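You operate a simulated robot arm through the tools that you are given. There is no shell and no other tool.

You are at the controls of a simulated robot arm. One attempt, no reset.

Task
Set the controls near the top of the fitting bench. At the end: the fault button nine is switched on; the fault button one is switched up; the fault button three is switched up; the fault button four is switched on; whatever was shut is shut again. Leave all else as you found it, and nothing knocked over.

The check looks at the end state, three seconds after you hand in, the way a careful person would. Anything else that was tipped, shoved, dropped, spilled or broken makes it a failure.

Robot
A 6-joint arm with a two-finger gripper, fixed in place. Base frame: the origin is at the foot of the arm, x ahead of it, y to its left, z up; the work surface is at about z = 84. Units: cm, rad, N and s.
Its first joint turns from -2.897 to 2.897 rad. Payload 2.45 kg.
The tool frame sits at the grasp point between the pads (the TCP): z along the fingers, y along the line on which they close. The tips reach 2 cm beyond it. The gripper opens to 14 cm. The gripper's body begins 16.8 cm behind the TCP.
Orientation is that of the tool frame in the base frame, as [roll, pitch, yaw] about the fixed x, y, z axes, in that order (R = Rz(yaw) Ry(pitch) Rx(roll)). With the fingers straight down and closing along the base's y, the tool's x points along the base's -x, its y along +y and its z along -z.

Tools
- The arm moves only by the tool send_rows. Its argument "rows" is a list that holds one entry, the list of rows, each a list of 7 numbers: the finger opening in cm, from 0 to 14, then the shift along the tool's x, y, z in cm, then the turn, a rotation vector about the tool's x, y, z in rad. In form: [[[gripper, x, y, z, rx, ry, rz], ...]]. A call has 1 to 20 rows; each row shifts and turns the commanded pose from where the row before left it, along the tool's axes as they then stand. A row lasts 0.2 s, in which the tool goes at most 5 cm and 0.15 rad; a call with a longer step from one row to the next is refused whole, and so is a gripper value outside its range. Where a pose cannot be reached the arm comes as near as it can. A force on the tool above 40 N (or 10 N above the force at the start of the call, whichever is more), or a blocked arm, ends the call early, and 0.2 s more pass. Each finger travels about 4.5 cm/s and halts on what it meets, pressing with about 42 N; the grip force reading is that of the motor and also rises with nothing between the fingers. The clock runs only during rows and for 0.2 s after the last one: add rows that do not move to give the fingers time. It gives the time, the measured TCP pose, the force on the tool (base axes), the opening and the grip force at its end, in the units of the frame above (readings bear some noise), with the torque about the TCP (base axes, N m) and any sound that the robot's microphone picked up.
- Cameras (640 x 400 px; columns grow to the right, rows downward): "scene" is fixed at [39.89, 65.04, 142.16]; the picture's right is [-0.56, -0.83, 0.00], its down [-0.37, 0.25, -0.90] and it looks along [0.74, -0.50, -0.44] (base axes); focal length 346 px, centre (320, 200). "wrist" rides on the gripper at [7.8, 1.1, -20.9] in the tool frame; the picture's right is [-0.14, 0.99, 0.00], its down [-0.92, -0.13, -0.37] and it looks along [-0.36, -0.05, 0.93] (tool axes); focal length 280 px, centre (320, 200). There is no depth. A picture from a camera that has moved, and an enlarged one, comes with that camera's place and axes in the base frame and with its lens.
- grab_frame(camera): a new picture of that camera. The clock stands still meanwhile.
- inspect(camera, box): a new picture of the part [left, top, right, bottom] of that camera's present view, enlarged. The clock stands still meanwhile.
- sign_off(): hands the job in; it is judged then, once.

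Nothing tells you positions but the pictures and the camera data. Unless the task says otherwise, let go and move clear before handing in.

The tools are called after "Request:" by a JSON object that holds its "api" and its "payload". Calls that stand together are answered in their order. send_rows: Moves the arm, as the interface text tells. Its arguments: {"type":"object","properties":{"rows":{"type":"array","items":{"type":"array","items":{"type":"array","items":{"type":"number"}}}}},"required":["rows"]} The other tools are called the same way: grab_frame (camera) takes a picture; inspect (camera, box) takes an enlarged picture of a part of a camera's view; sign_off () hands the job in.

At the start:

```text
time_s: 0.0
tcp_pos: [81.23, 35.01, 113.39]
ee_rot: [-3.141, -0.001, 3.14]
force: [-0.2, -0.8, 0.2]
ft_torque: [0.0, -0.02, -0.02]
width: 14.0
gripper_force: 0.1
```

scene: 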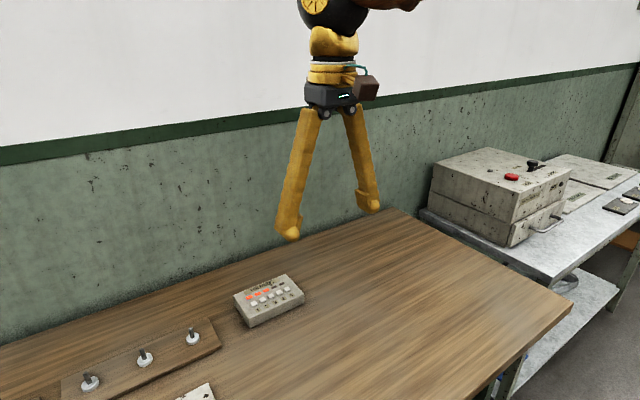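
wrist: 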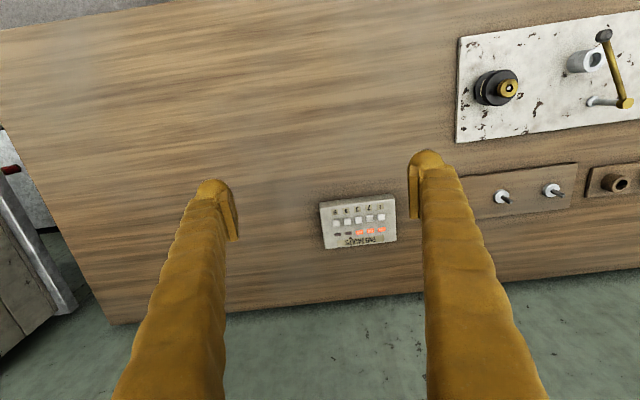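

I see a bench with a small button box (five buttons with lamps) and other panels with switches. I'll enlarge both views before moving anything.

Request:
{"api": "inspect", "payload": {"camera": "scene", "box": [220, 260, 320, 340]}}

Request:
{"api": "inspect", "payload": {"camera": "wrist", "box": [310, 180, 410, 260]}}

Request:
{"api": "inspect", "payload": {"camera": "wrist", "box": [440, 10, 640, 240]}}

Request:
{"api": "inspect", "payload": {"camera": "scene", "box": [0, 280, 260, 400]}}

Request:
{"api": "inspect", "payload": {"camera": "scene", "box": [400, 120, 640, 280]}}

```text
5.00 times, centred on (270, 300) of scene
camera zoom: at [39.89, 65.04, 142.16], right [-0.56, -0.83, 0.0], down [-0.37, 0.25, -0.9], along [0.74, -0.5, -0.44], focal length 1731 px, centre (570, -300)
```

zoom: 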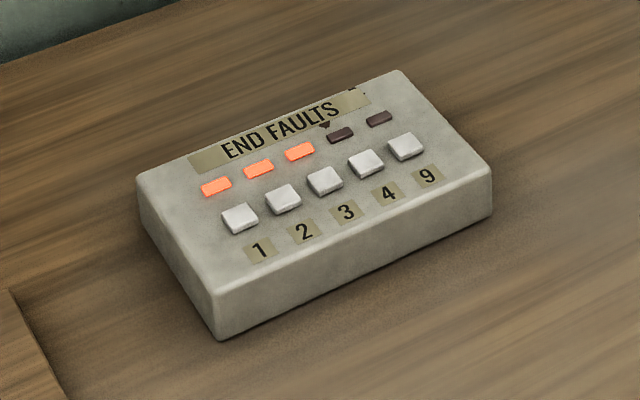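

```text
5.00 times, centred on (360, 220) of wrist
camera zoom: at [73.41, 36.05, 134.45], right [0.14, 0.99, 0.0], down [0.92, -0.13, 0.37], along [0.36, -0.05, -0.93], focal length 1402 px, centre (120, 100)
```

zoom: 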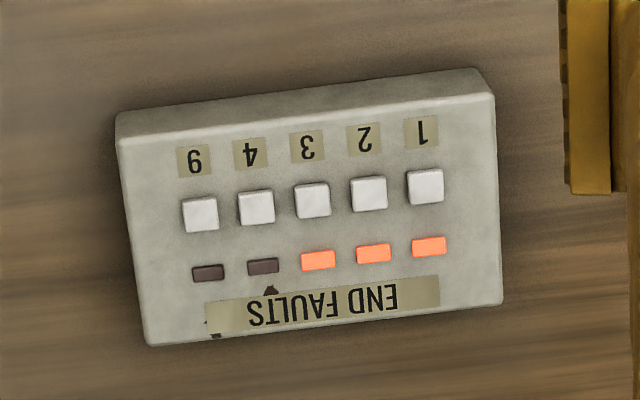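

```text
1.74 times, centred on (540, 125) of wrist
camera zoom: at [73.41, 36.05, 134.45], right [0.14, 0.99, 0.0], down [0.92, -0.13, 0.37], along [0.36, -0.05, -0.93], focal length 488 px, centre (-63, 330)
```

zoom: 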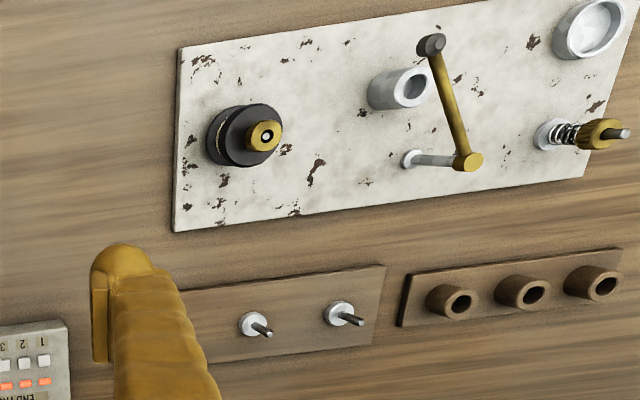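

```text
2.46 times, centred on (130, 340) of scene
camera zoom: at [39.89, 65.04, 142.16], right [-0.56, -0.83, 0.0], down [-0.37, 0.25, -0.9], along [0.74, -0.5, -0.44], focal length 852 px, centre (788, -145)
```

zoom: 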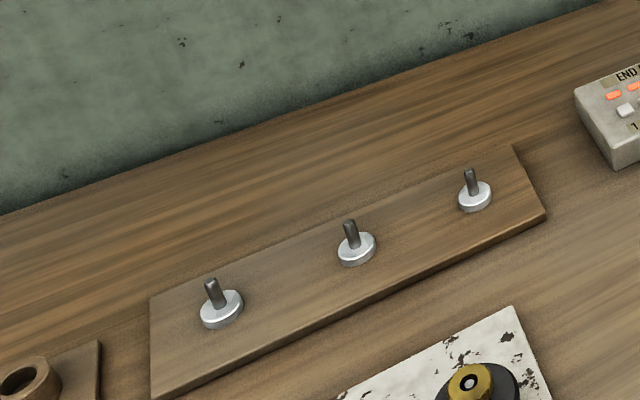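

```text
2.50 times, centred on (520, 200) of scene
camera zoom: at [39.89, 65.04, 142.16], right [-0.56, -0.83, 0.0], down [-0.37, 0.25, -0.9], along [0.74, -0.5, -0.44], focal length 866 px, centre (-180, 200)
```

zoom: 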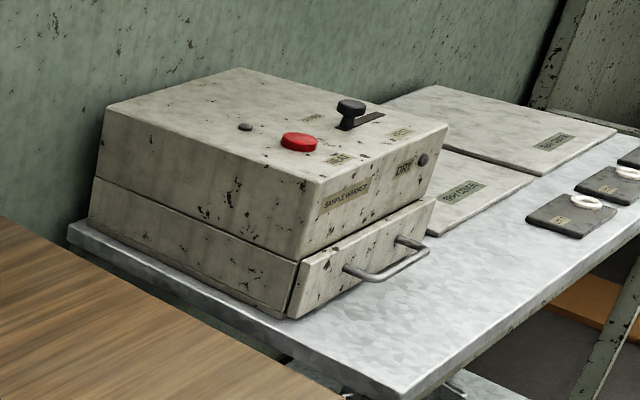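

The END FAULTS box sits at about x 96, y 40, with its top near z 88. Lamps 1, 2 and 3 are lit, and 4 and 9 are dark. It is beyond the tool-down reach, so I'll tilt the fingers outward and get a closer look first.

Request:
{"api": "send_rows", "payload": {"rows": [[[14, 0, 0, 0, 0, -0.15, 0], [14, 0, 0, 0, 0, -0.15, 0], [14, 0, 0, 0, 0, -0.15, 0], [14, 0, 0, 0, 0, -0.15, 0], [14, 0, 0, 0, 0, 0, 0]]]}}

Request:
{"api": "grab_frame", "payload": {"camera": "wrist"}}

Request:
{"api": "grab_frame", "payload": {"camera": "scene"}}

```text
time_s: 1.2
tcp_pos: [81.21, 35.02, 113.4]
ee_rot: [-3.141, 0.599, 3.141]
force: [-0.4, -0.7, 0.0]
ft_torque: [0.04, -0.02, -0.01]
width: 14.02
gripper_force: 0.0
```

```text
taken
camera wrist: at [62.99, 36.08, 126.31], right [0.11, 0.99, 0.08], down [0.55, -0.13, 0.82], along [0.83, -0.05, -0.56], focal length 280 px, centre (320, 200)
```

wrist: 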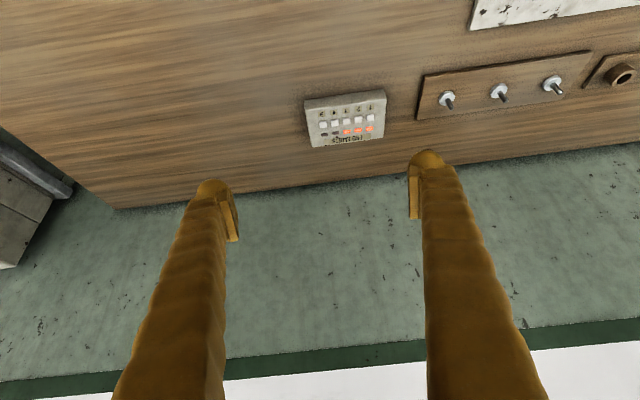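

```text
taken
```

scene: 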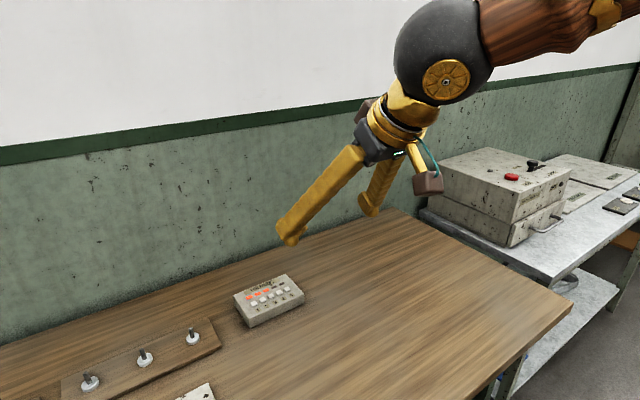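

The tilt works. Next I'll check the finger-tip shape and then move in closer to look at the buttons.

Request:
{"api": "inspect", "payload": {"camera": "wrist", "box": [380, 130, 480, 230]}}

Request:
{"api": "inspect", "payload": {"camera": "wrist", "box": [170, 160, 270, 260]}}

Request:
{"api": "inspect", "payload": {"camera": "wrist", "box": [295, 85, 395, 150]}}

Request:
{"api": "inspect", "payload": {"camera": "scene", "box": [260, 120, 420, 260]}}

```text
4.00 times, centred on (430, 180) of wrist
camera zoom: at [62.99, 36.08, 126.31], right [0.11, 0.99, 0.08], down [0.55, -0.13, 0.82], along [0.83, -0.05, -0.56], focal length 1122 px, centre (-120, 280)
```

zoom: 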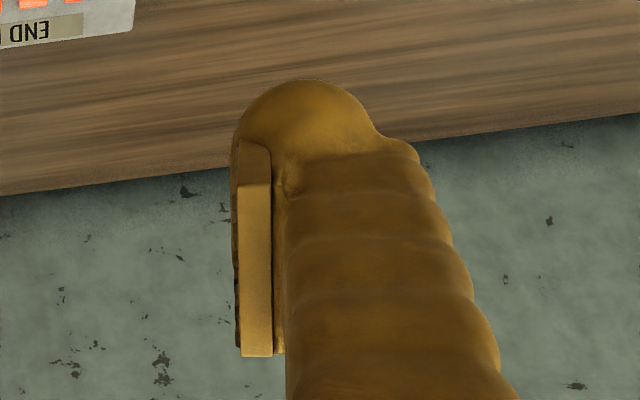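

```text
4.00 times, centred on (220, 210) of wrist
camera zoom: at [62.99, 36.08, 126.31], right [0.11, 0.99, 0.08], down [0.55, -0.13, 0.82], along [0.83, -0.05, -0.56], focal length 1122 px, centre (720, 160)
```

zoom: 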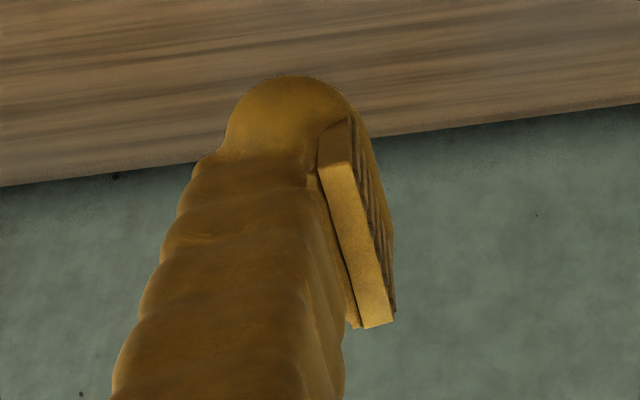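

```text
6.15 times, centred on (345, 118) of wrist
camera zoom: at [62.99, 36.08, 126.31], right [0.11, 0.99, 0.08], down [0.55, -0.13, 0.82], along [0.83, -0.05, -0.56], focal length 1726 px, centre (166, 708)
```

zoom: 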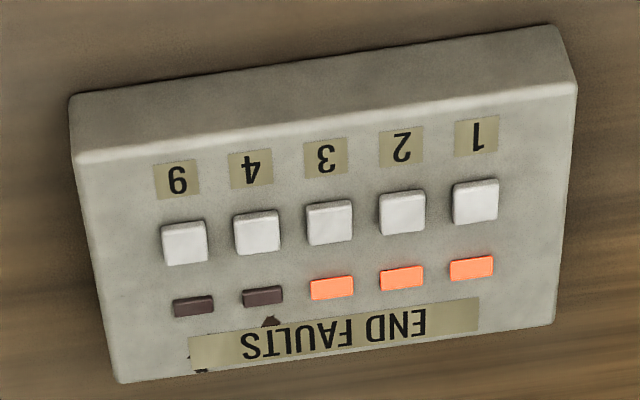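

```text
2.86 times, centred on (340, 190) of scene
camera zoom: at [39.89, 65.04, 142.16], right [-0.56, -0.83, 0.0], down [-0.37, 0.25, -0.9], along [0.74, -0.5, -0.44], focal length 989 px, centre (263, 229)
```

zoom: 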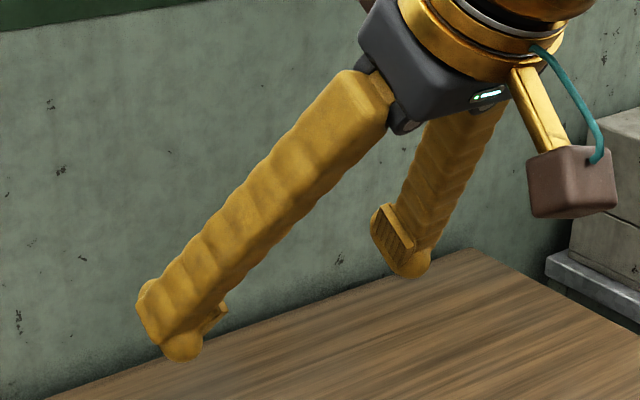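

The buttons look alike in height from here. I'll move closer to see whether the lit ones sit differently from the dark ones.

Request:
{"api": "send_rows", "payload": {"rows": [[[14, 0.5, 0, 3.5, 0, 0, 0], [14, 0.5, 0, 3.5, 0, 0, 0], [14, 0.5, 0, 3.5, 0, 0, 0], [14, 0, 0, 0, 0, 0, 0]]]}}

Request:
{"api": "grab_frame", "payload": {"camera": "wrist"}}

Request:
{"api": "grab_frame", "payload": {"camera": "scene"}}

```text
time_s: 2.2
tcp_pos: [86.01, 35.03, 103.9]
ee_rot: [3.141, 0.6, 3.141]
force: [-0.3, -0.3, 0.9]
ft_torque: [-0.03, 0.03, 0.04]
width: 13.99
gripper_force: 0.1
```

```text
taken
camera wrist: at [67.94, 36.18, 116.86], right [0.11, 0.99, 0.08], down [0.55, -0.13, 0.82], along [0.83, -0.05, -0.56], focal length 280 px, centre (320, 200)
```

wrist: 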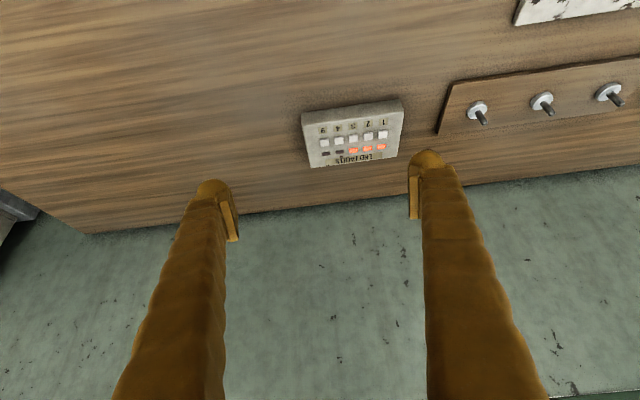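

```text
taken
```

scene: 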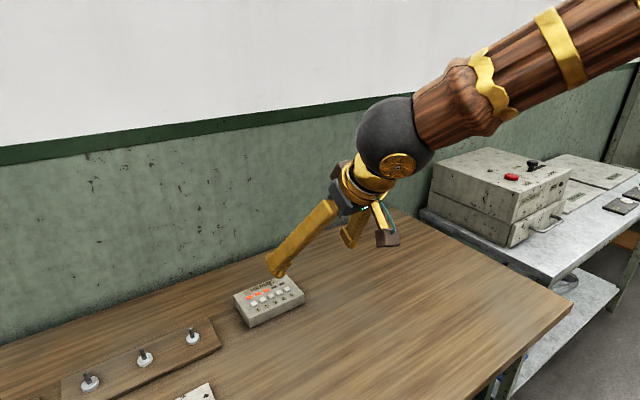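

Request:
{"api": "inspect", "payload": {"camera": "wrist", "box": [295, 90, 415, 175]}}

Request:
{"api": "inspect", "payload": {"camera": "scene", "box": [225, 260, 315, 335]}}

```text
4.71 times, centred on (355, 132) of wrist
camera zoom: at [67.94, 36.18, 116.86], right [0.11, 0.99, 0.08], down [0.55, -0.13, 0.82], along [0.83, -0.05, -0.56], focal length 1320 px, centre (155, 518)
```

zoom: 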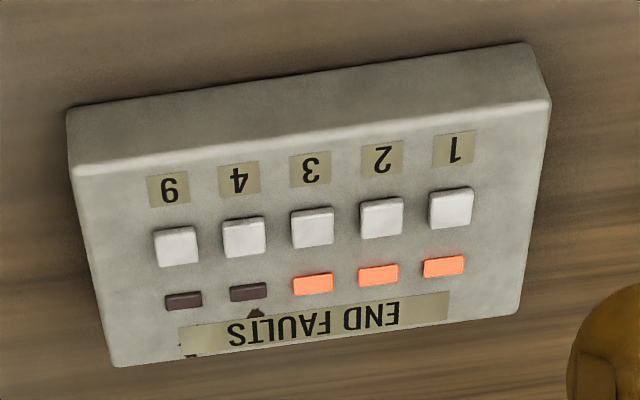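

```text
5.33 times, centred on (270, 298) of scene
camera zoom: at [39.89, 65.04, 142.16], right [-0.56, -0.83, 0.0], down [-0.37, 0.25, -0.9], along [0.74, -0.5, -0.44], focal length 1847 px, centre (587, -320)
```

zoom: 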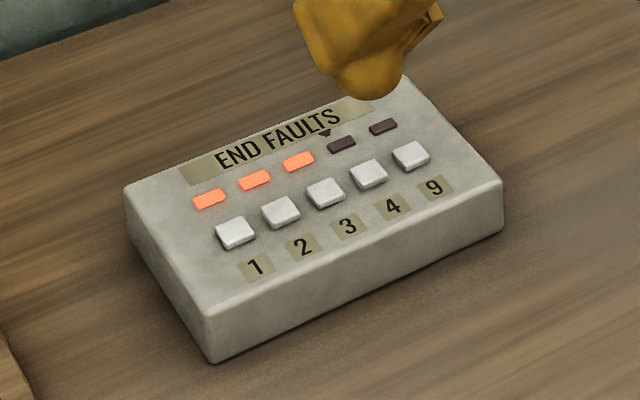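

Request:
{"api": "inspect", "payload": {"camera": "scene", "box": [252, 282, 292, 308]}}

Request:
{"api": "inspect", "payload": {"camera": "wrist", "box": [320, 120, 390, 160]}}

```text
15.38 times, centred on (272, 295) of scene
camera zoom: at [39.89, 65.04, 142.16], right [-0.56, -0.83, 0.0], down [-0.37, 0.25, -0.9], along [0.74, -0.5, -0.44], focal length 5327 px, centre (1058, -1262)
```

zoom: 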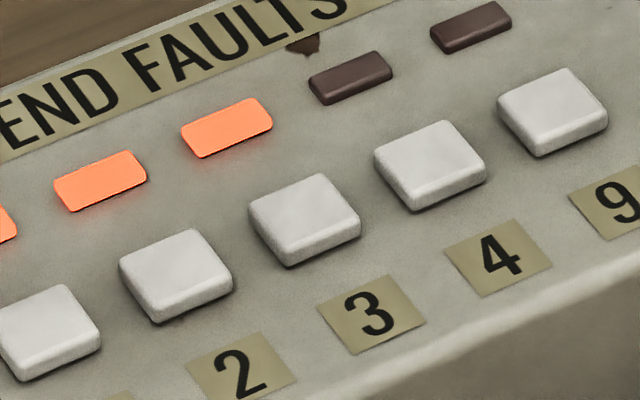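

```text
9.14 times, centred on (355, 140) of wrist
camera zoom: at [67.94, 36.18, 116.86], right [0.11, 0.99, 0.08], down [0.55, -0.13, 0.82], along [0.83, -0.05, -0.56], focal length 2564 px, centre (0, 749)
```

zoom: 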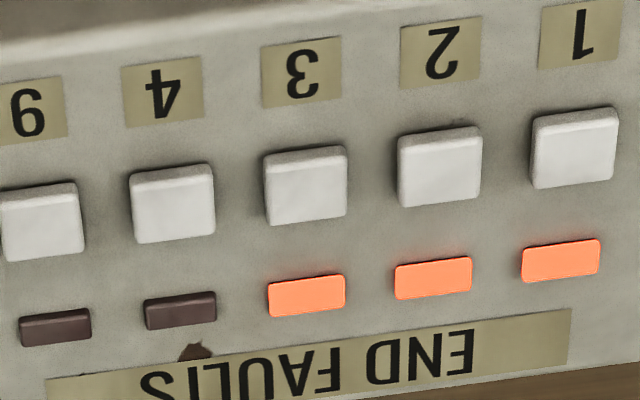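

All five buttons sit at the same height, so the lamps seem to be what tells on from off. Before pressing, I'll study the finger-tip geometry so that I touch only one button at a time.

Request:
{"api": "inspect", "payload": {"camera": "scene", "box": [255, 190, 385, 285]}}

Request:
{"api": "inspect", "payload": {"camera": "wrist", "box": [400, 140, 460, 220]}}

```text
4.21 times, centred on (320, 238) of scene
camera zoom: at [39.89, 65.04, 142.16], right [-0.56, -0.83, 0.0], down [-0.37, 0.25, -0.9], along [0.74, -0.5, -0.44], focal length 1458 px, centre (320, 42)
```

zoom: 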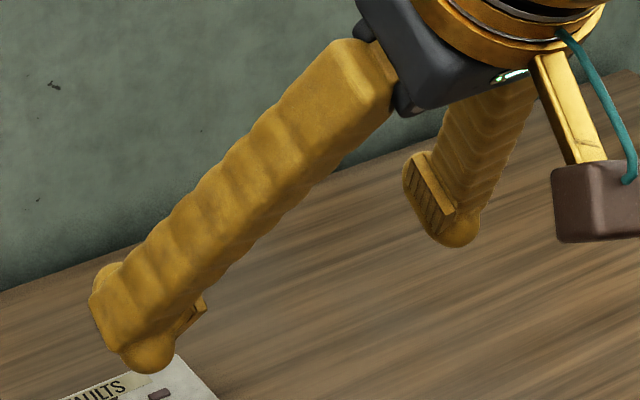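

```text
5.00 times, centred on (430, 180) of wrist
camera zoom: at [67.94, 36.18, 116.86], right [0.11, 0.99, 0.08], down [0.55, -0.13, 0.82], along [0.83, -0.05, -0.56], focal length 1402 px, centre (-230, 300)
```

zoom: 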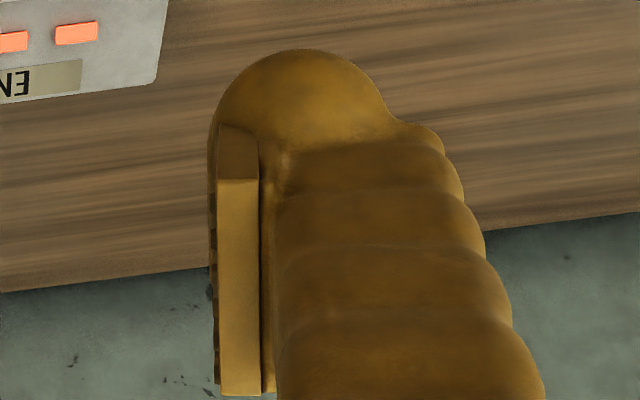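

I'll use only the +y finger, with the gripper fully open so the other finger hangs clear off the box. The first target is button 9, which has to change under any reading. I'm moving to hover about 3 cm above it.

Request:
{"api": "send_rows", "payload": {"rows": [[[14, 0, -3.785, 0, 0, 0, 0], [14, 0, -3.785, 0, 0, 0, 0], [14, -0.66, 0, 3.6, 0, 0, 0], [14, -0.66, 0, 3.6, 0, 0, 0], [14, -0.66, 0, 3.6, 0, 0, 0], [14, -0.66, 0, 3.6, 0, 0, 0], [14, 0, 0, 0, 0, 0, 0], [14, 0, 0, 0, 0, 0, 0]]]}}

Request:
{"api": "grab_frame", "payload": {"camera": "wrist"}}

Request:
{"api": "grab_frame", "payload": {"camera": "scene"}}

Request:
{"api": "inspect", "payload": {"camera": "scene", "box": [220, 240, 340, 340]}}

Request:
{"api": "inspect", "payload": {"camera": "wrist", "box": [380, 100, 540, 220]}}

```text
time_s: 4.0
tcp_pos: [96.23, 27.57, 93.54]
ee_rot: [3.14, 0.6, 3.141]
force: [0.1, -1.0, -0.4]
ft_torque: [0.03, -0.03, 0.01]
width: 13.98
gripper_force: 0.1
```

```text
taken
camera wrist: at [78.11, 28.62, 106.36], right [0.11, 0.99, 0.08], down [0.55, -0.13, 0.82], along [0.83, -0.05, -0.56], focal length 280 px, centre (320, 200)
```

wrist: 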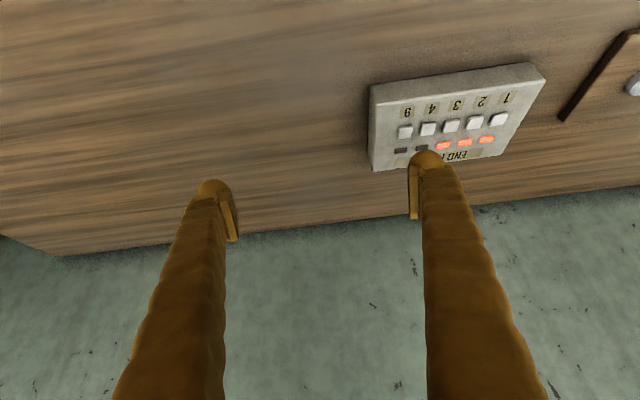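

```text
taken
```

scene: 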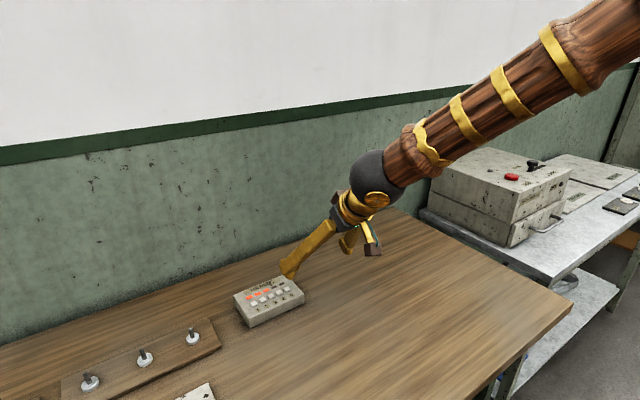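

```text
4.00 times, centred on (280, 290) of scene
camera zoom: at [39.89, 65.04, 142.16], right [-0.56, -0.83, 0.0], down [-0.37, 0.25, -0.9], along [0.74, -0.5, -0.44], focal length 1385 px, centre (480, -160)
```

zoom: 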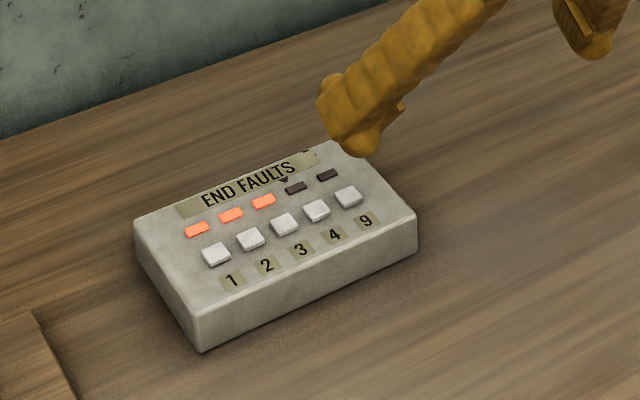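

```text
3.33 times, centred on (460, 160) of wrist
camera zoom: at [78.11, 28.62, 106.36], right [0.11, 0.99, 0.08], down [0.55, -0.13, 0.82], along [0.83, -0.05, -0.56], focal length 935 px, centre (-147, 333)
```

zoom: 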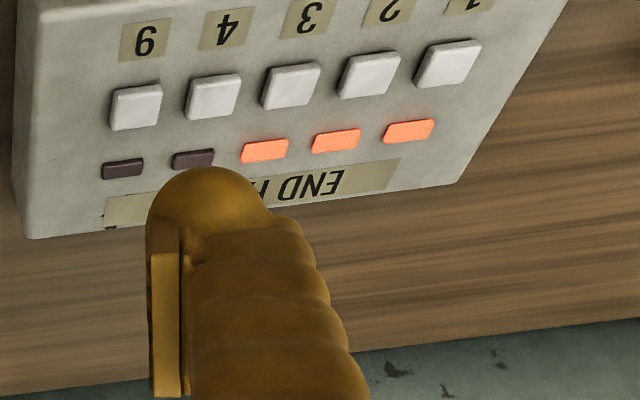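

The tip hangs over the far-right part of the box, and comparing both views puts its lowest point about 1 cm short of button 9 in x. I'll shift 0.8 cm outward, come down 2.5 cm, then check again.

Request:
{"api": "send_rows", "payload": {"rows": [[[14, 0.25, 0.03, 0.84, 0, 0, 0], [14, 0.25, 0.03, 0.84, 0, 0, 0], [14, 0.25, 0.03, 0.84, 0, 0, 0], [14, 0, 0, 0, 0, 0, 0]]]}}

Request:
{"api": "inspect", "payload": {"camera": "scene", "box": [220, 240, 340, 340]}}

Request:
{"api": "inspect", "payload": {"camera": "wrist", "box": [380, 100, 540, 220]}}

```text
time_s: 5.0
tcp_pos: [97.02, 27.48, 91.04]
ee_rot: [-3.141, 0.6, 3.141]
force: [-0.4, 0.0, 1.6]
ft_torque: [-0.01, 0.04, 0.01]
width: 14.01
gripper_force: 0.1
```

```text
4.00 times, centred on (280, 290) of scene
camera zoom: at [39.89, 65.04, 142.16], right [-0.56, -0.83, 0.0], down [-0.37, 0.25, -0.9], along [0.74, -0.5, -0.44], focal length 1385 px, centre (480, -160)
```

zoom: 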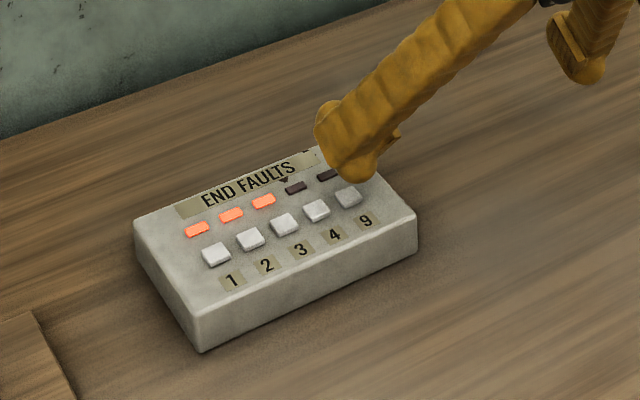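

```text
3.33 times, centred on (460, 160) of wrist
camera zoom: at [78.75, 28.56, 104.07], right [0.11, 0.99, 0.08], down [0.55, -0.13, 0.82], along [0.83, -0.05, -0.56], focal length 935 px, centre (-147, 333)
```

zoom: 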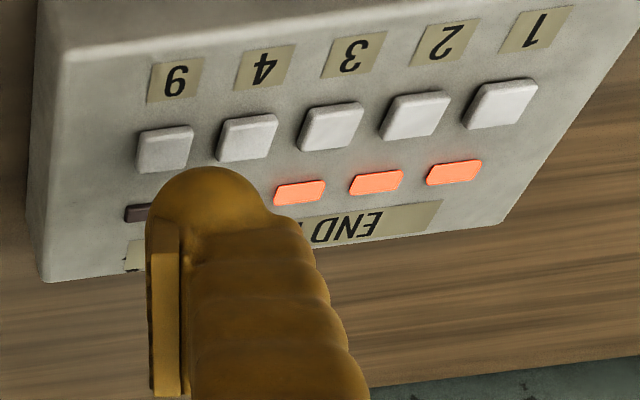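

The tip is now about 1.5 cm above button 9, and the lamps are unchanged. I'll go down in small vertical steps and watch force, sound and lamps.

Request:
{"api": "send_rows", "payload": {"rows": [[[14, 0.113, 0, 0.165, 0, 0, 0], [14, 0.113, 0, 0.165, 0, 0, 0], [14, 0.113, 0, 0.165, 0, 0, 0], [14, 0, 0, 0, 0, 0, 0]]]}}

Request:
{"api": "inspect", "payload": {"camera": "scene", "box": [240, 260, 300, 310]}}

Request:
{"api": "inspect", "payload": {"camera": "wrist", "box": [380, 100, 540, 220]}}

```text
time_s: 6.0
tcp_pos: [96.92, 27.5, 90.27]
ee_rot: [3.141, 0.6, 3.141]
force: [0.1, -0.2, 0.4]
ft_torque: [-0.02, 0.02, 0.02]
width: 14.01
gripper_force: 0.1
```

```text
8.00 times, centred on (270, 285) of scene
camera zoom: at [39.89, 65.04, 142.16], right [-0.56, -0.83, 0.0], down [-0.37, 0.25, -0.9], along [0.74, -0.5, -0.44], focal length 2770 px, centre (720, -480)
```

zoom: 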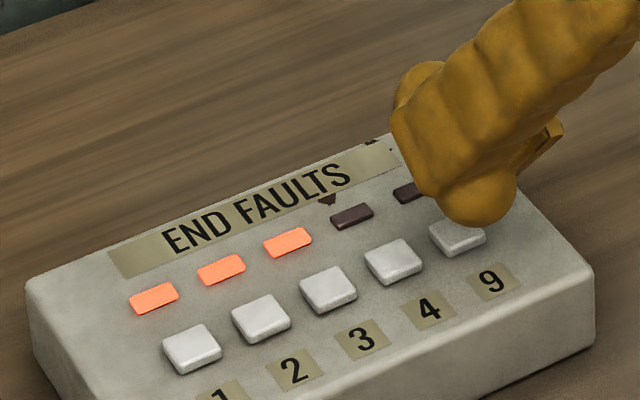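

```text
3.33 times, centred on (460, 160) of wrist
camera zoom: at [78.8, 28.5, 103.28], right [0.11, 0.99, 0.08], down [0.55, -0.13, 0.82], along [0.83, -0.05, -0.56], focal length 935 px, centre (-147, 333)
```

zoom: 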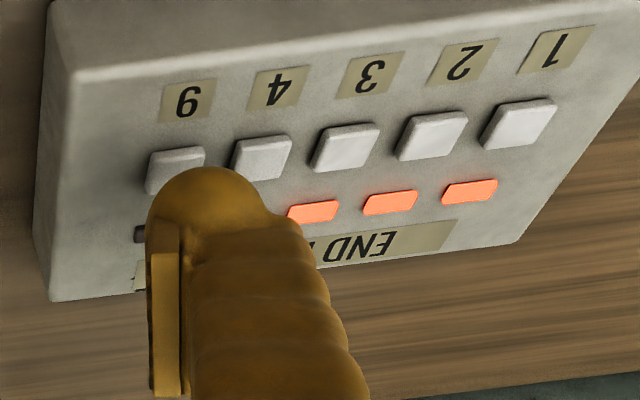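

No contact yet. The tip overlaps the near part of button 9, so I'll nudge 0.4 cm outward and keep descending slowly.

Request:
{"api": "send_rows", "payload": {"rows": [[[14, -0.33, 0, 0.226, 0, 0, 0], [14, 0.085, 0, 0.124, 0, 0, 0], [14, 0.085, 0, 0.124, 0, 0, 0], [14, 0.085, 0, 0.124, 0, 0, 0], [14, 0, 0, 0, 0, 0, 0]]]}}

Request:
{"api": "inspect", "payload": {"camera": "scene", "box": [240, 260, 300, 310]}}

Request:
{"api": "inspect", "payload": {"camera": "wrist", "box": [380, 100, 540, 220]}}

```text
time_s: 7.2
tcp_pos: [97.27, 27.46, 90.01]
ee_rot: [-3.141, 0.601, 3.141]
force: [-0.1, -0.2, 0.2]
ft_torque: [0.04, -0.02, 0.03]
width: 14.0
gripper_force: 0.1
```

```text
8.00 times, centred on (270, 285) of scene
camera zoom: at [39.89, 65.04, 142.16], right [-0.56, -0.83, 0.0], down [-0.37, 0.25, -0.9], along [0.74, -0.5, -0.44], focal length 2770 px, centre (720, -480)
```

zoom: 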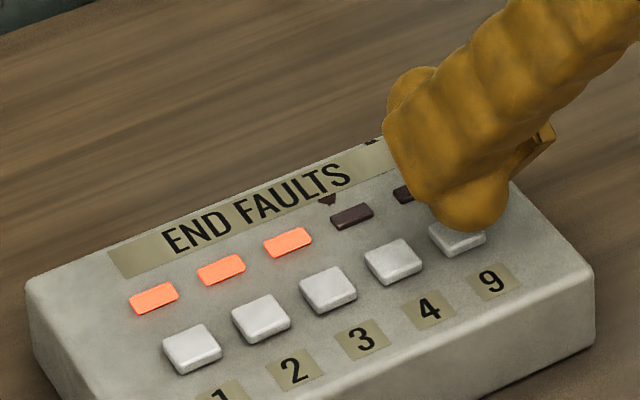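

```text
3.33 times, centred on (460, 160) of wrist
camera zoom: at [79.18, 28.54, 102.86], right [0.11, 0.99, 0.08], down [0.55, -0.13, 0.82], along [0.83, -0.05, -0.56], focal length 935 px, centre (-147, 333)
```

zoom: 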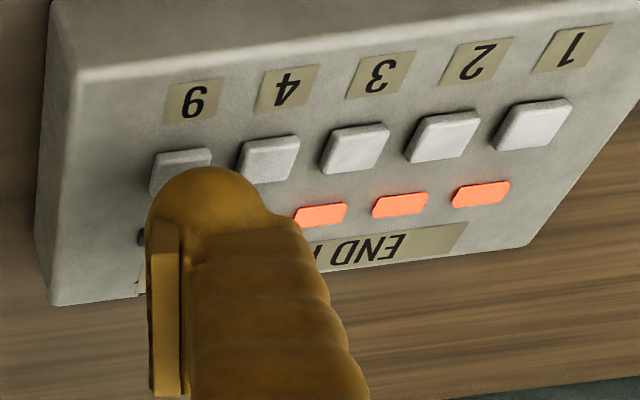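

Request:
{"api": "send_rows", "payload": {"rows": [[[14, 0.085, 0, 0.124, 0, 0, 0], [14, 0.085, 0, 0.124, 0, 0, 0], [14, 0.085, 0, 0.124, 0, 0, 0], [14, 0, 0, 0, 0, 0, 0]]]}}

Request:
{"api": "inspect", "payload": {"camera": "scene", "box": [240, 260, 300, 310]}}

Request:
{"api": "inspect", "payload": {"camera": "wrist", "box": [380, 100, 540, 220]}}

```text
time_s: 8.2
tcp_pos: [97.32, 27.43, 89.42]
ee_rot: [3.142, 0.602, -3.141]
force: [-0.1, -0.4, 0.1]
ft_torque: [-0.01, 0.02, 0.0]
width: 14.0
gripper_force: 0.2
```

```text
8.00 times, centred on (270, 285) of scene
camera zoom: at [39.89, 65.04, 142.16], right [-0.56, -0.83, 0.0], down [-0.37, 0.25, -0.9], along [0.74, -0.5, -0.44], focal length 2770 px, centre (720, -480)
```

zoom: 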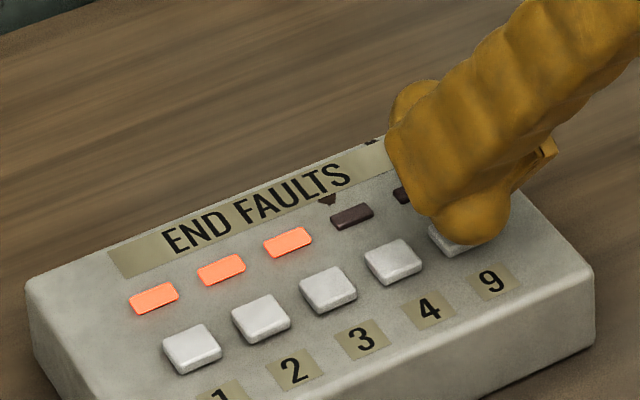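

```text
3.33 times, centred on (460, 160) of wrist
camera zoom: at [79.16, 28.51, 102.37], right [0.11, 0.99, 0.08], down [0.55, -0.13, 0.82], along [0.83, -0.05, -0.56], focal length 935 px, centre (-147, 333)
```

zoom: 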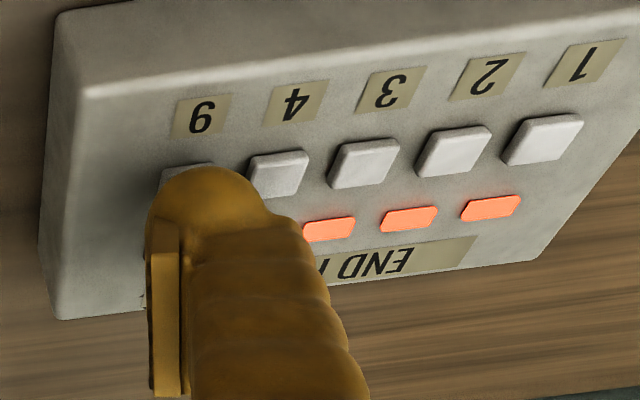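

There's still no contact, and the views show the rounded tip landing short of button 9 towards its label. I'll lift slightly, shift 0.8 cm outward and re-check.

Request:
{"api": "send_rows", "payload": {"rows": [[[14, -0.226, 0, -0.33, 0, 0, 0], [14, -0.66, 0, 0.452, 0, 0, 0], [14, 0, 0, 0, 0, 0, 0]]]}}

Request:
{"api": "inspect", "payload": {"camera": "scene", "box": [240, 260, 300, 310]}}

Request:
{"api": "inspect", "payload": {"camera": "wrist", "box": [380, 100, 540, 220]}}

```text
time_s: 9.0
tcp_pos: [98.08, 27.43, 89.92]
ee_rot: [-3.141, 0.598, -3.141]
force: [0.4, 0.3, 0.1]
ft_torque: [0.03, 0.0, -0.04]
width: 14.0
gripper_force: 0.0
```

```text
8.00 times, centred on (270, 285) of scene
camera zoom: at [39.89, 65.04, 142.16], right [-0.56, -0.83, 0.0], down [-0.37, 0.25, -0.9], along [0.74, -0.5, -0.44], focal length 2770 px, centre (720, -480)
```

zoom: 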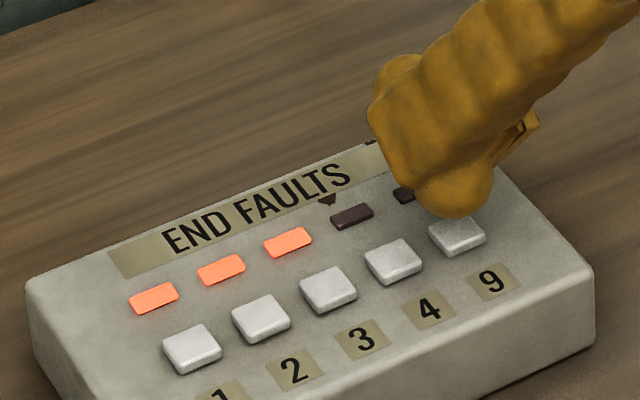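

```text
3.33 times, centred on (460, 160) of wrist
camera zoom: at [79.94, 28.62, 102.86], right [0.11, 0.99, 0.08], down [0.55, -0.13, 0.82], along [0.83, -0.05, -0.56], focal length 935 px, centre (-147, 333)
```

zoom: 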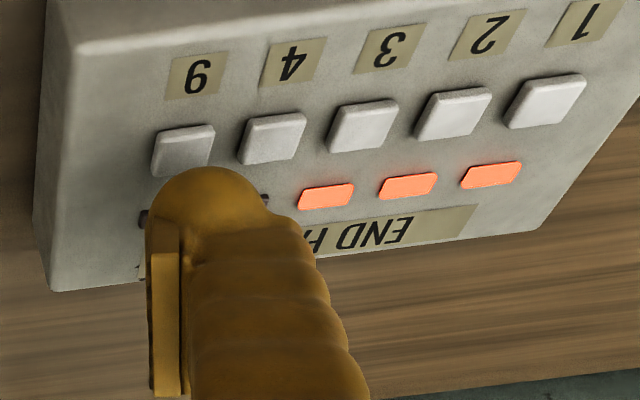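

In the scene view the tip is now right above button 9. Descending slowly again.

Request:
{"api": "send_rows", "payload": {"rows": [[[14, 0.085, 0, 0.124, 0, 0, 0], [14, 0.085, 0, 0.124, 0, 0, 0], [14, 0.085, 0, 0.124, 0, 0, 0], [14, 0.085, 0, 0.124, 0, 0, 0], [14, 0, 0, 0, 0, 0, 0]]]}}

Request:
{"api": "inspect", "payload": {"camera": "scene", "box": [240, 260, 300, 310]}}

Request:
{"api": "inspect", "payload": {"camera": "wrist", "box": [380, 100, 540, 220]}}

```text
time_s: 10.2
tcp_pos: [98.09, 27.55, 89.28]
ee_rot: [-3.141, 0.601, -3.141]
force: [-0.1, 0.2, -0.3]
ft_torque: [0.02, 0.0, 0.0]
width: 14.01
gripper_force: 0.0
```

```text
8.00 times, centred on (270, 285) of scene
camera zoom: at [39.89, 65.04, 142.16], right [-0.56, -0.83, 0.0], down [-0.37, 0.25, -0.9], along [0.74, -0.5, -0.44], focal length 2770 px, centre (720, -480)
```

zoom: 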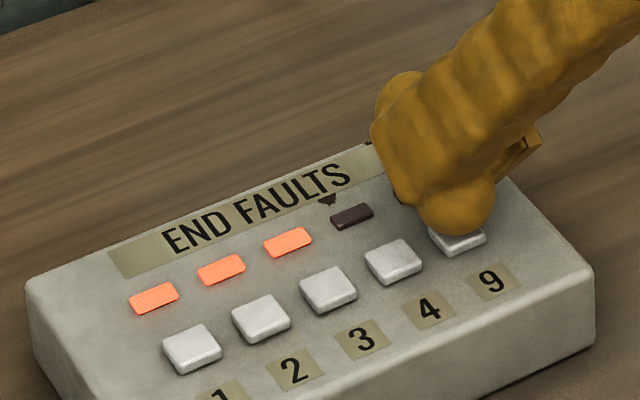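

```text
3.33 times, centred on (460, 160) of wrist
camera zoom: at [79.94, 28.58, 102.22], right [0.11, 0.99, 0.08], down [0.55, -0.13, 0.82], along [0.83, -0.05, -0.56], focal length 935 px, centre (-147, 333)
```

zoom: 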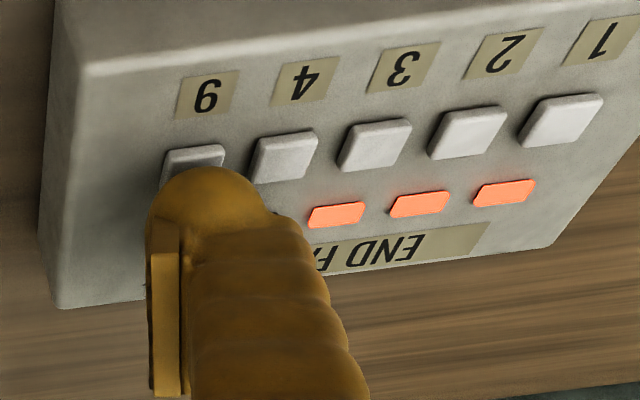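

Request:
{"api": "send_rows", "payload": {"rows": [[[14, 0.085, 0, 0.124, 0, 0, 0], [14, 0.085, 0, 0.124, 0, 0, 0], [14, 0, 0, 0, 0, 0, 0]]]}}

Request:
{"api": "inspect", "payload": {"camera": "scene", "box": [240, 260, 300, 310]}}

```text
time_s: 11.0
tcp_pos: [98.05, 27.45, 89.01]
ee_rot: [3.141, 0.6, 3.14]
force: [0.8, 0.3, 1.3]
ft_torque: [0.12, 0.01, -0.04]
width: 14.01
gripper_force: 0.0
heard: click
```

```text
8.00 times, centred on (270, 285) of scene
camera zoom: at [39.89, 65.04, 142.16], right [-0.56, -0.83, 0.0], down [-0.37, 0.25, -0.9], along [0.74, -0.5, -0.44], focal length 2770 px, centre (720, -480)
```

zoom: 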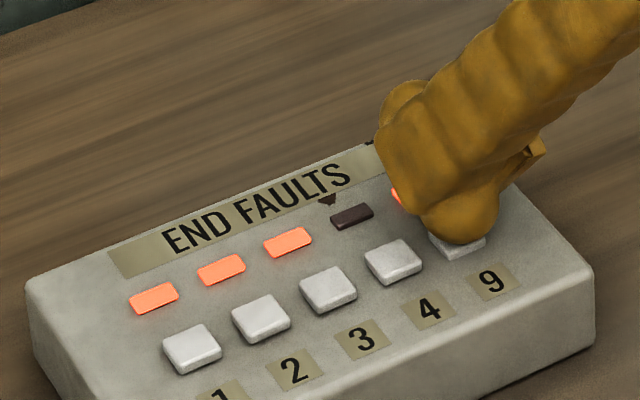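

A click sounded and lamp 9 came on, with all the other lamps unchanged. I'll lift straight up and check how button 9 sits now.

Request:
{"api": "send_rows", "payload": {"rows": [[[14, -0.565, 0, -0.825, 0, 0, 0], [14, -0.565, 0, -0.825, 0, 0, 0], [14, 0, 0, 0, 0, 0, 0]]]}}

Request:
{"api": "inspect", "payload": {"camera": "scene", "box": [240, 260, 300, 310]}}

Request:
{"api": "inspect", "payload": {"camera": "wrist", "box": [380, 100, 540, 220]}}

```text
time_s: 11.8
tcp_pos: [97.91, 27.42, 91.08]
ee_rot: [3.141, 0.6, 3.14]
force: [0.0, -0.1, 0.1]
ft_torque: [-0.01, 0.02, 0.02]
width: 13.99
gripper_force: 0.0
```

```text
8.00 times, centred on (270, 285) of scene
camera zoom: at [39.89, 65.04, 142.16], right [-0.56, -0.83, 0.0], down [-0.37, 0.25, -0.9], along [0.74, -0.5, -0.44], focal length 2770 px, centre (720, -480)
```

zoom: 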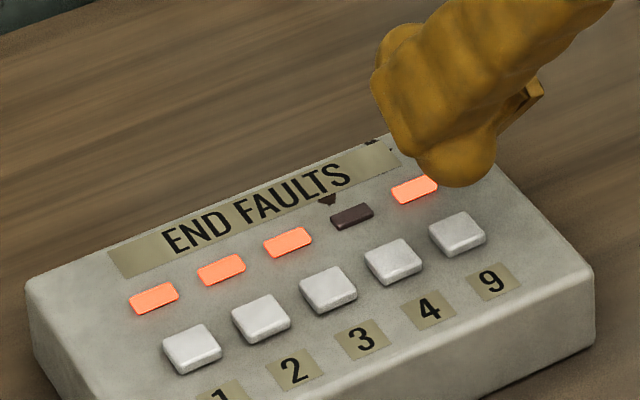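

```text
3.33 times, centred on (460, 160) of wrist
camera zoom: at [79.84, 28.51, 104.01], right [0.11, 0.99, 0.08], down [0.55, -0.13, 0.82], along [0.83, -0.05, -0.56], focal length 935 px, centre (-147, 333)
```

zoom: 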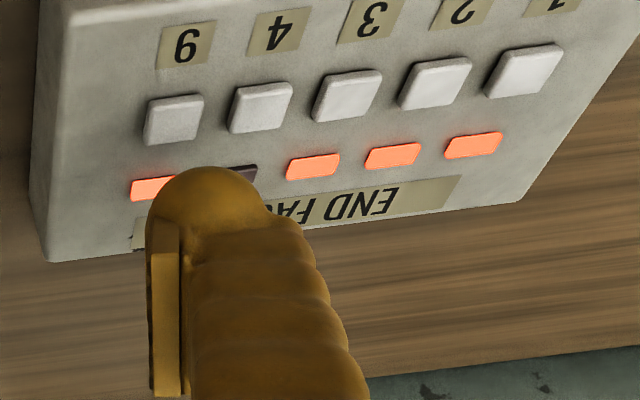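

Button 9 springs back and its lamp stays lit, so each press toggles a button and the lamp shows its state. Lit 1 and 3 therefore have to go off ("up", released), and dark 4 has to go on. Next is button 4, one pitch (2.07 cm) to +y.

Request:
{"api": "send_rows", "payload": {"rows": [[[14, 0, 1.035, 0, 0, 0, 0], [14, 0, 1.035, 0, 0, 0, 0], [14, 0.26, 0, 0.38, 0, 0, 0], [14, 0.26, 0, 0.38, 0, 0, 0], [14, 0.26, 0, 0.38, 0, 0, 0], [14, 0, 0, 0, 0, 0, 0]]]}}

Request:
{"api": "inspect", "payload": {"camera": "scene", "box": [240, 260, 300, 310]}}

Request:
{"api": "inspect", "payload": {"camera": "wrist", "box": [380, 100, 540, 220]}}

```text
time_s: 13.2
tcp_pos: [98.13, 29.46, 89.46]
ee_rot: [3.141, 0.601, -3.141]
force: [0.1, 1.6, 0.0]
ft_torque: [0.02, 0.0, 0.01]
width: 14.0
gripper_force: 0.1
```

```text
8.00 times, centred on (270, 285) of scene
camera zoom: at [39.89, 65.04, 142.16], right [-0.56, -0.83, 0.0], down [-0.37, 0.25, -0.9], along [0.74, -0.5, -0.44], focal length 2770 px, centre (720, -480)
```

zoom: 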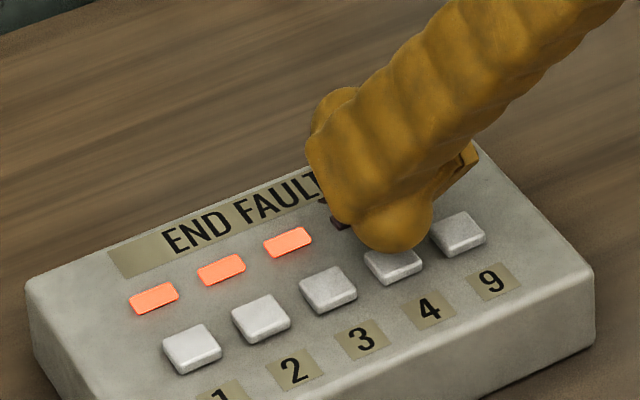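

```text
3.33 times, centred on (460, 160) of wrist
camera zoom: at [80.01, 30.6, 102.48], right [0.11, 0.99, 0.08], down [0.55, -0.13, 0.82], along [0.83, -0.05, -0.56], focal length 935 px, centre (-147, 333)
```

zoom: 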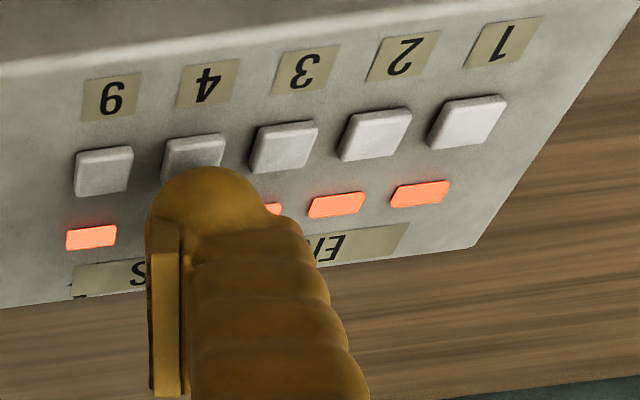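

The tip is centred on button 4. Now for the last few millimetres.

Request:
{"api": "send_rows", "payload": {"rows": [[[14, 0.085, 0, 0.124, 0, 0, 0], [14, 0.085, 0, 0.124, 0, 0, 0], [14, 0.085, 0, 0.124, 0, 0, 0], [14, 0, 0, 0, 0, 0, 0]]]}}

Request:
{"api": "inspect", "payload": {"camera": "scene", "box": [240, 260, 300, 310]}}

```text
time_s: 14.2
tcp_pos: [98.04, 29.46, 89.14]
ee_rot: [3.14, 0.6, -3.141]
force: [0.3, 0.1, 0.6]
ft_torque: [0.05, -0.01, 0.01]
width: 14.01
gripper_force: 0.2
```

```text
8.00 times, centred on (270, 285) of scene
camera zoom: at [39.89, 65.04, 142.16], right [-0.56, -0.83, 0.0], down [-0.37, 0.25, -0.9], along [0.74, -0.5, -0.44], focal length 2770 px, centre (720, -480)
```

zoom: 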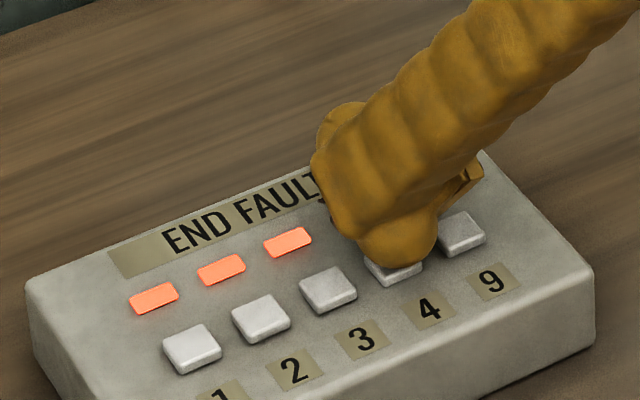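

Request:
{"api": "send_rows", "payload": {"rows": [[[14, 0.056, 0, 0.083, 0, 0, 0], [14, 0, 0, 0, 0, 0, 0]]]}}

Request:
{"api": "inspect", "payload": {"camera": "scene", "box": [240, 260, 300, 310]}}

```text
time_s: 14.8
tcp_pos: [98.1, 29.44, 88.93]
ee_rot: [-3.14, 0.6, 3.141]
force: [0.0, 0.6, 0.6]
ft_torque: [0.14, 0.0, 0.02]
width: 14.02
gripper_force: 0.0
heard: click
```

```text
8.00 times, centred on (270, 285) of scene
camera zoom: at [39.89, 65.04, 142.16], right [-0.56, -0.83, 0.0], down [-0.37, 0.25, -0.9], along [0.74, -0.5, -0.44], focal length 2770 px, centre (720, -480)
```

zoom: 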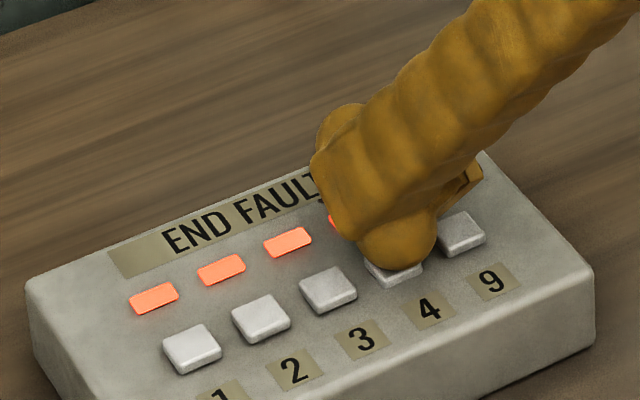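

Lamp 4 lit with a click. I'll lift, move one pitch to button 3 and hover just above it.

Request:
{"api": "send_rows", "payload": {"rows": [[[14, -0.565, 0, -0.825, 0, 0, 0], [14, -0.565, 0, -0.825, 0, 0, 0], [14, 0, 1.035, 0, 0, 0, 0], [14, 0, 1.035, 0, 0, 0, 0], [14, 0.26, 0, 0.38, 0, 0, 0], [14, 0.26, 0, 0.38, 0, 0, 0], [14, 0.26, 0, 0.38, 0, 0, 0], [14, 0, 0, 0, 0, 0, 0]]]}}

Request:
{"api": "inspect", "payload": {"camera": "scene", "box": [240, 260, 300, 310]}}

Request:
{"api": "inspect", "payload": {"camera": "wrist", "box": [340, 100, 500, 220]}}

```text
time_s: 16.6
tcp_pos: [98.03, 31.43, 89.61]
ee_rot: [3.141, 0.597, -3.141]
force: [0.5, -0.7, 0.2]
ft_torque: [0.03, 0.01, 0.0]
width: 14.0
gripper_force: 0.1
```

```text
8.00 times, centred on (270, 285) of scene
camera zoom: at [39.89, 65.04, 142.16], right [-0.56, -0.83, 0.0], down [-0.37, 0.25, -0.9], along [0.74, -0.5, -0.44], focal length 2770 px, centre (720, -480)
```

zoom: 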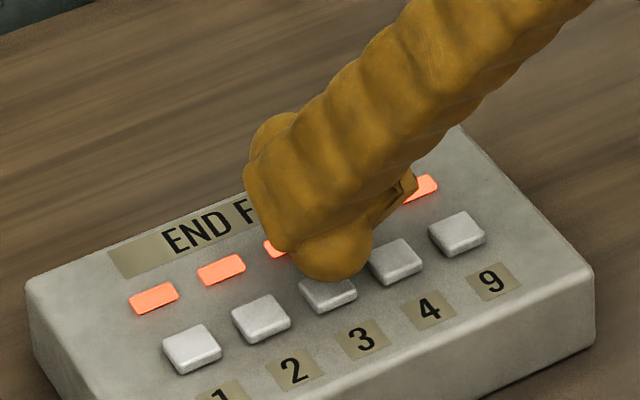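

```text
3.33 times, centred on (420, 160) of wrist
camera zoom: at [79.85, 32.62, 102.56], right [0.11, 0.99, 0.08], down [0.55, -0.13, 0.82], along [0.83, -0.05, -0.56], focal length 935 px, centre (-13, 333)
```

zoom: 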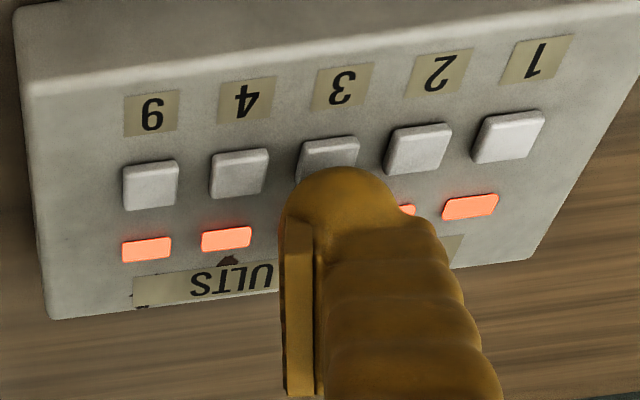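

Lamps 4 and 9 are both lit and the tip is over button 3. I'll nudge 0.12 cm to +y and press.

Request:
{"api": "send_rows", "payload": {"rows": [[[14, 0.085, 0.12, 0.124, 0, 0, 0], [14, 0.085, 0, 0.124, 0, 0, 0], [14, 0.085, 0, 0.124, 0, 0, 0], [14, 0.056, 0, 0.083, 0, 0, 0], [14, 0, 0, 0, 0, 0, 0]]]}}

Request:
{"api": "inspect", "payload": {"camera": "scene", "box": [240, 260, 300, 310]}}

```text
time_s: 17.8
tcp_pos: [98.11, 31.67, 89.03]
ee_rot: [-3.141, 0.599, -3.141]
force: [0.3, -0.4, 1.2]
ft_torque: [0.08, 0.03, -0.03]
width: 14.01
gripper_force: 0.1
```

```text
8.00 times, centred on (270, 285) of scene
camera zoom: at [39.89, 65.04, 142.16], right [-0.56, -0.83, 0.0], down [-0.37, 0.25, -0.9], along [0.74, -0.5, -0.44], focal length 2770 px, centre (720, -480)
```

zoom: 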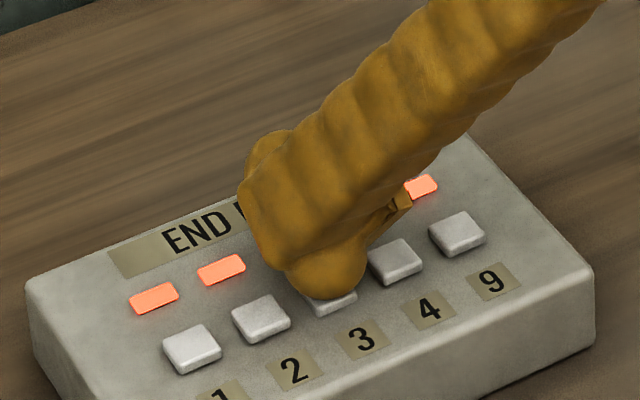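

Request:
{"api": "send_rows", "payload": {"rows": [[[14, 0.056, 0, 0.083, 0, 0, 0], [14, 0, 0, 0, 0, 0, 0]]]}}

Request:
{"api": "inspect", "payload": {"camera": "wrist", "box": [340, 100, 500, 220]}}

```text
time_s: 18.4
tcp_pos: [97.96, 31.68, 88.95]
ee_rot: [3.139, 0.599, 3.141]
force: [-0.2, -0.7, 0.8]
ft_torque: [0.11, 0.01, -0.01]
width: 13.99
gripper_force: 0.1
heard: click
```

```text
3.33 times, centred on (420, 160) of wrist
camera zoom: at [79.91, 32.85, 101.91], right [0.11, 0.99, 0.08], down [0.55, -0.13, 0.82], along [0.83, -0.05, -0.56], focal length 935 px, centre (-13, 333)
```

zoom: 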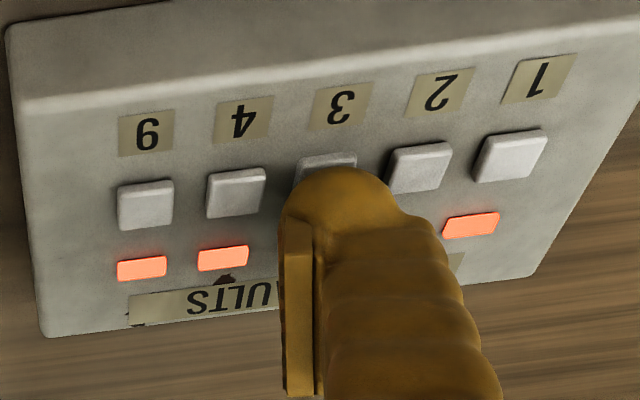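

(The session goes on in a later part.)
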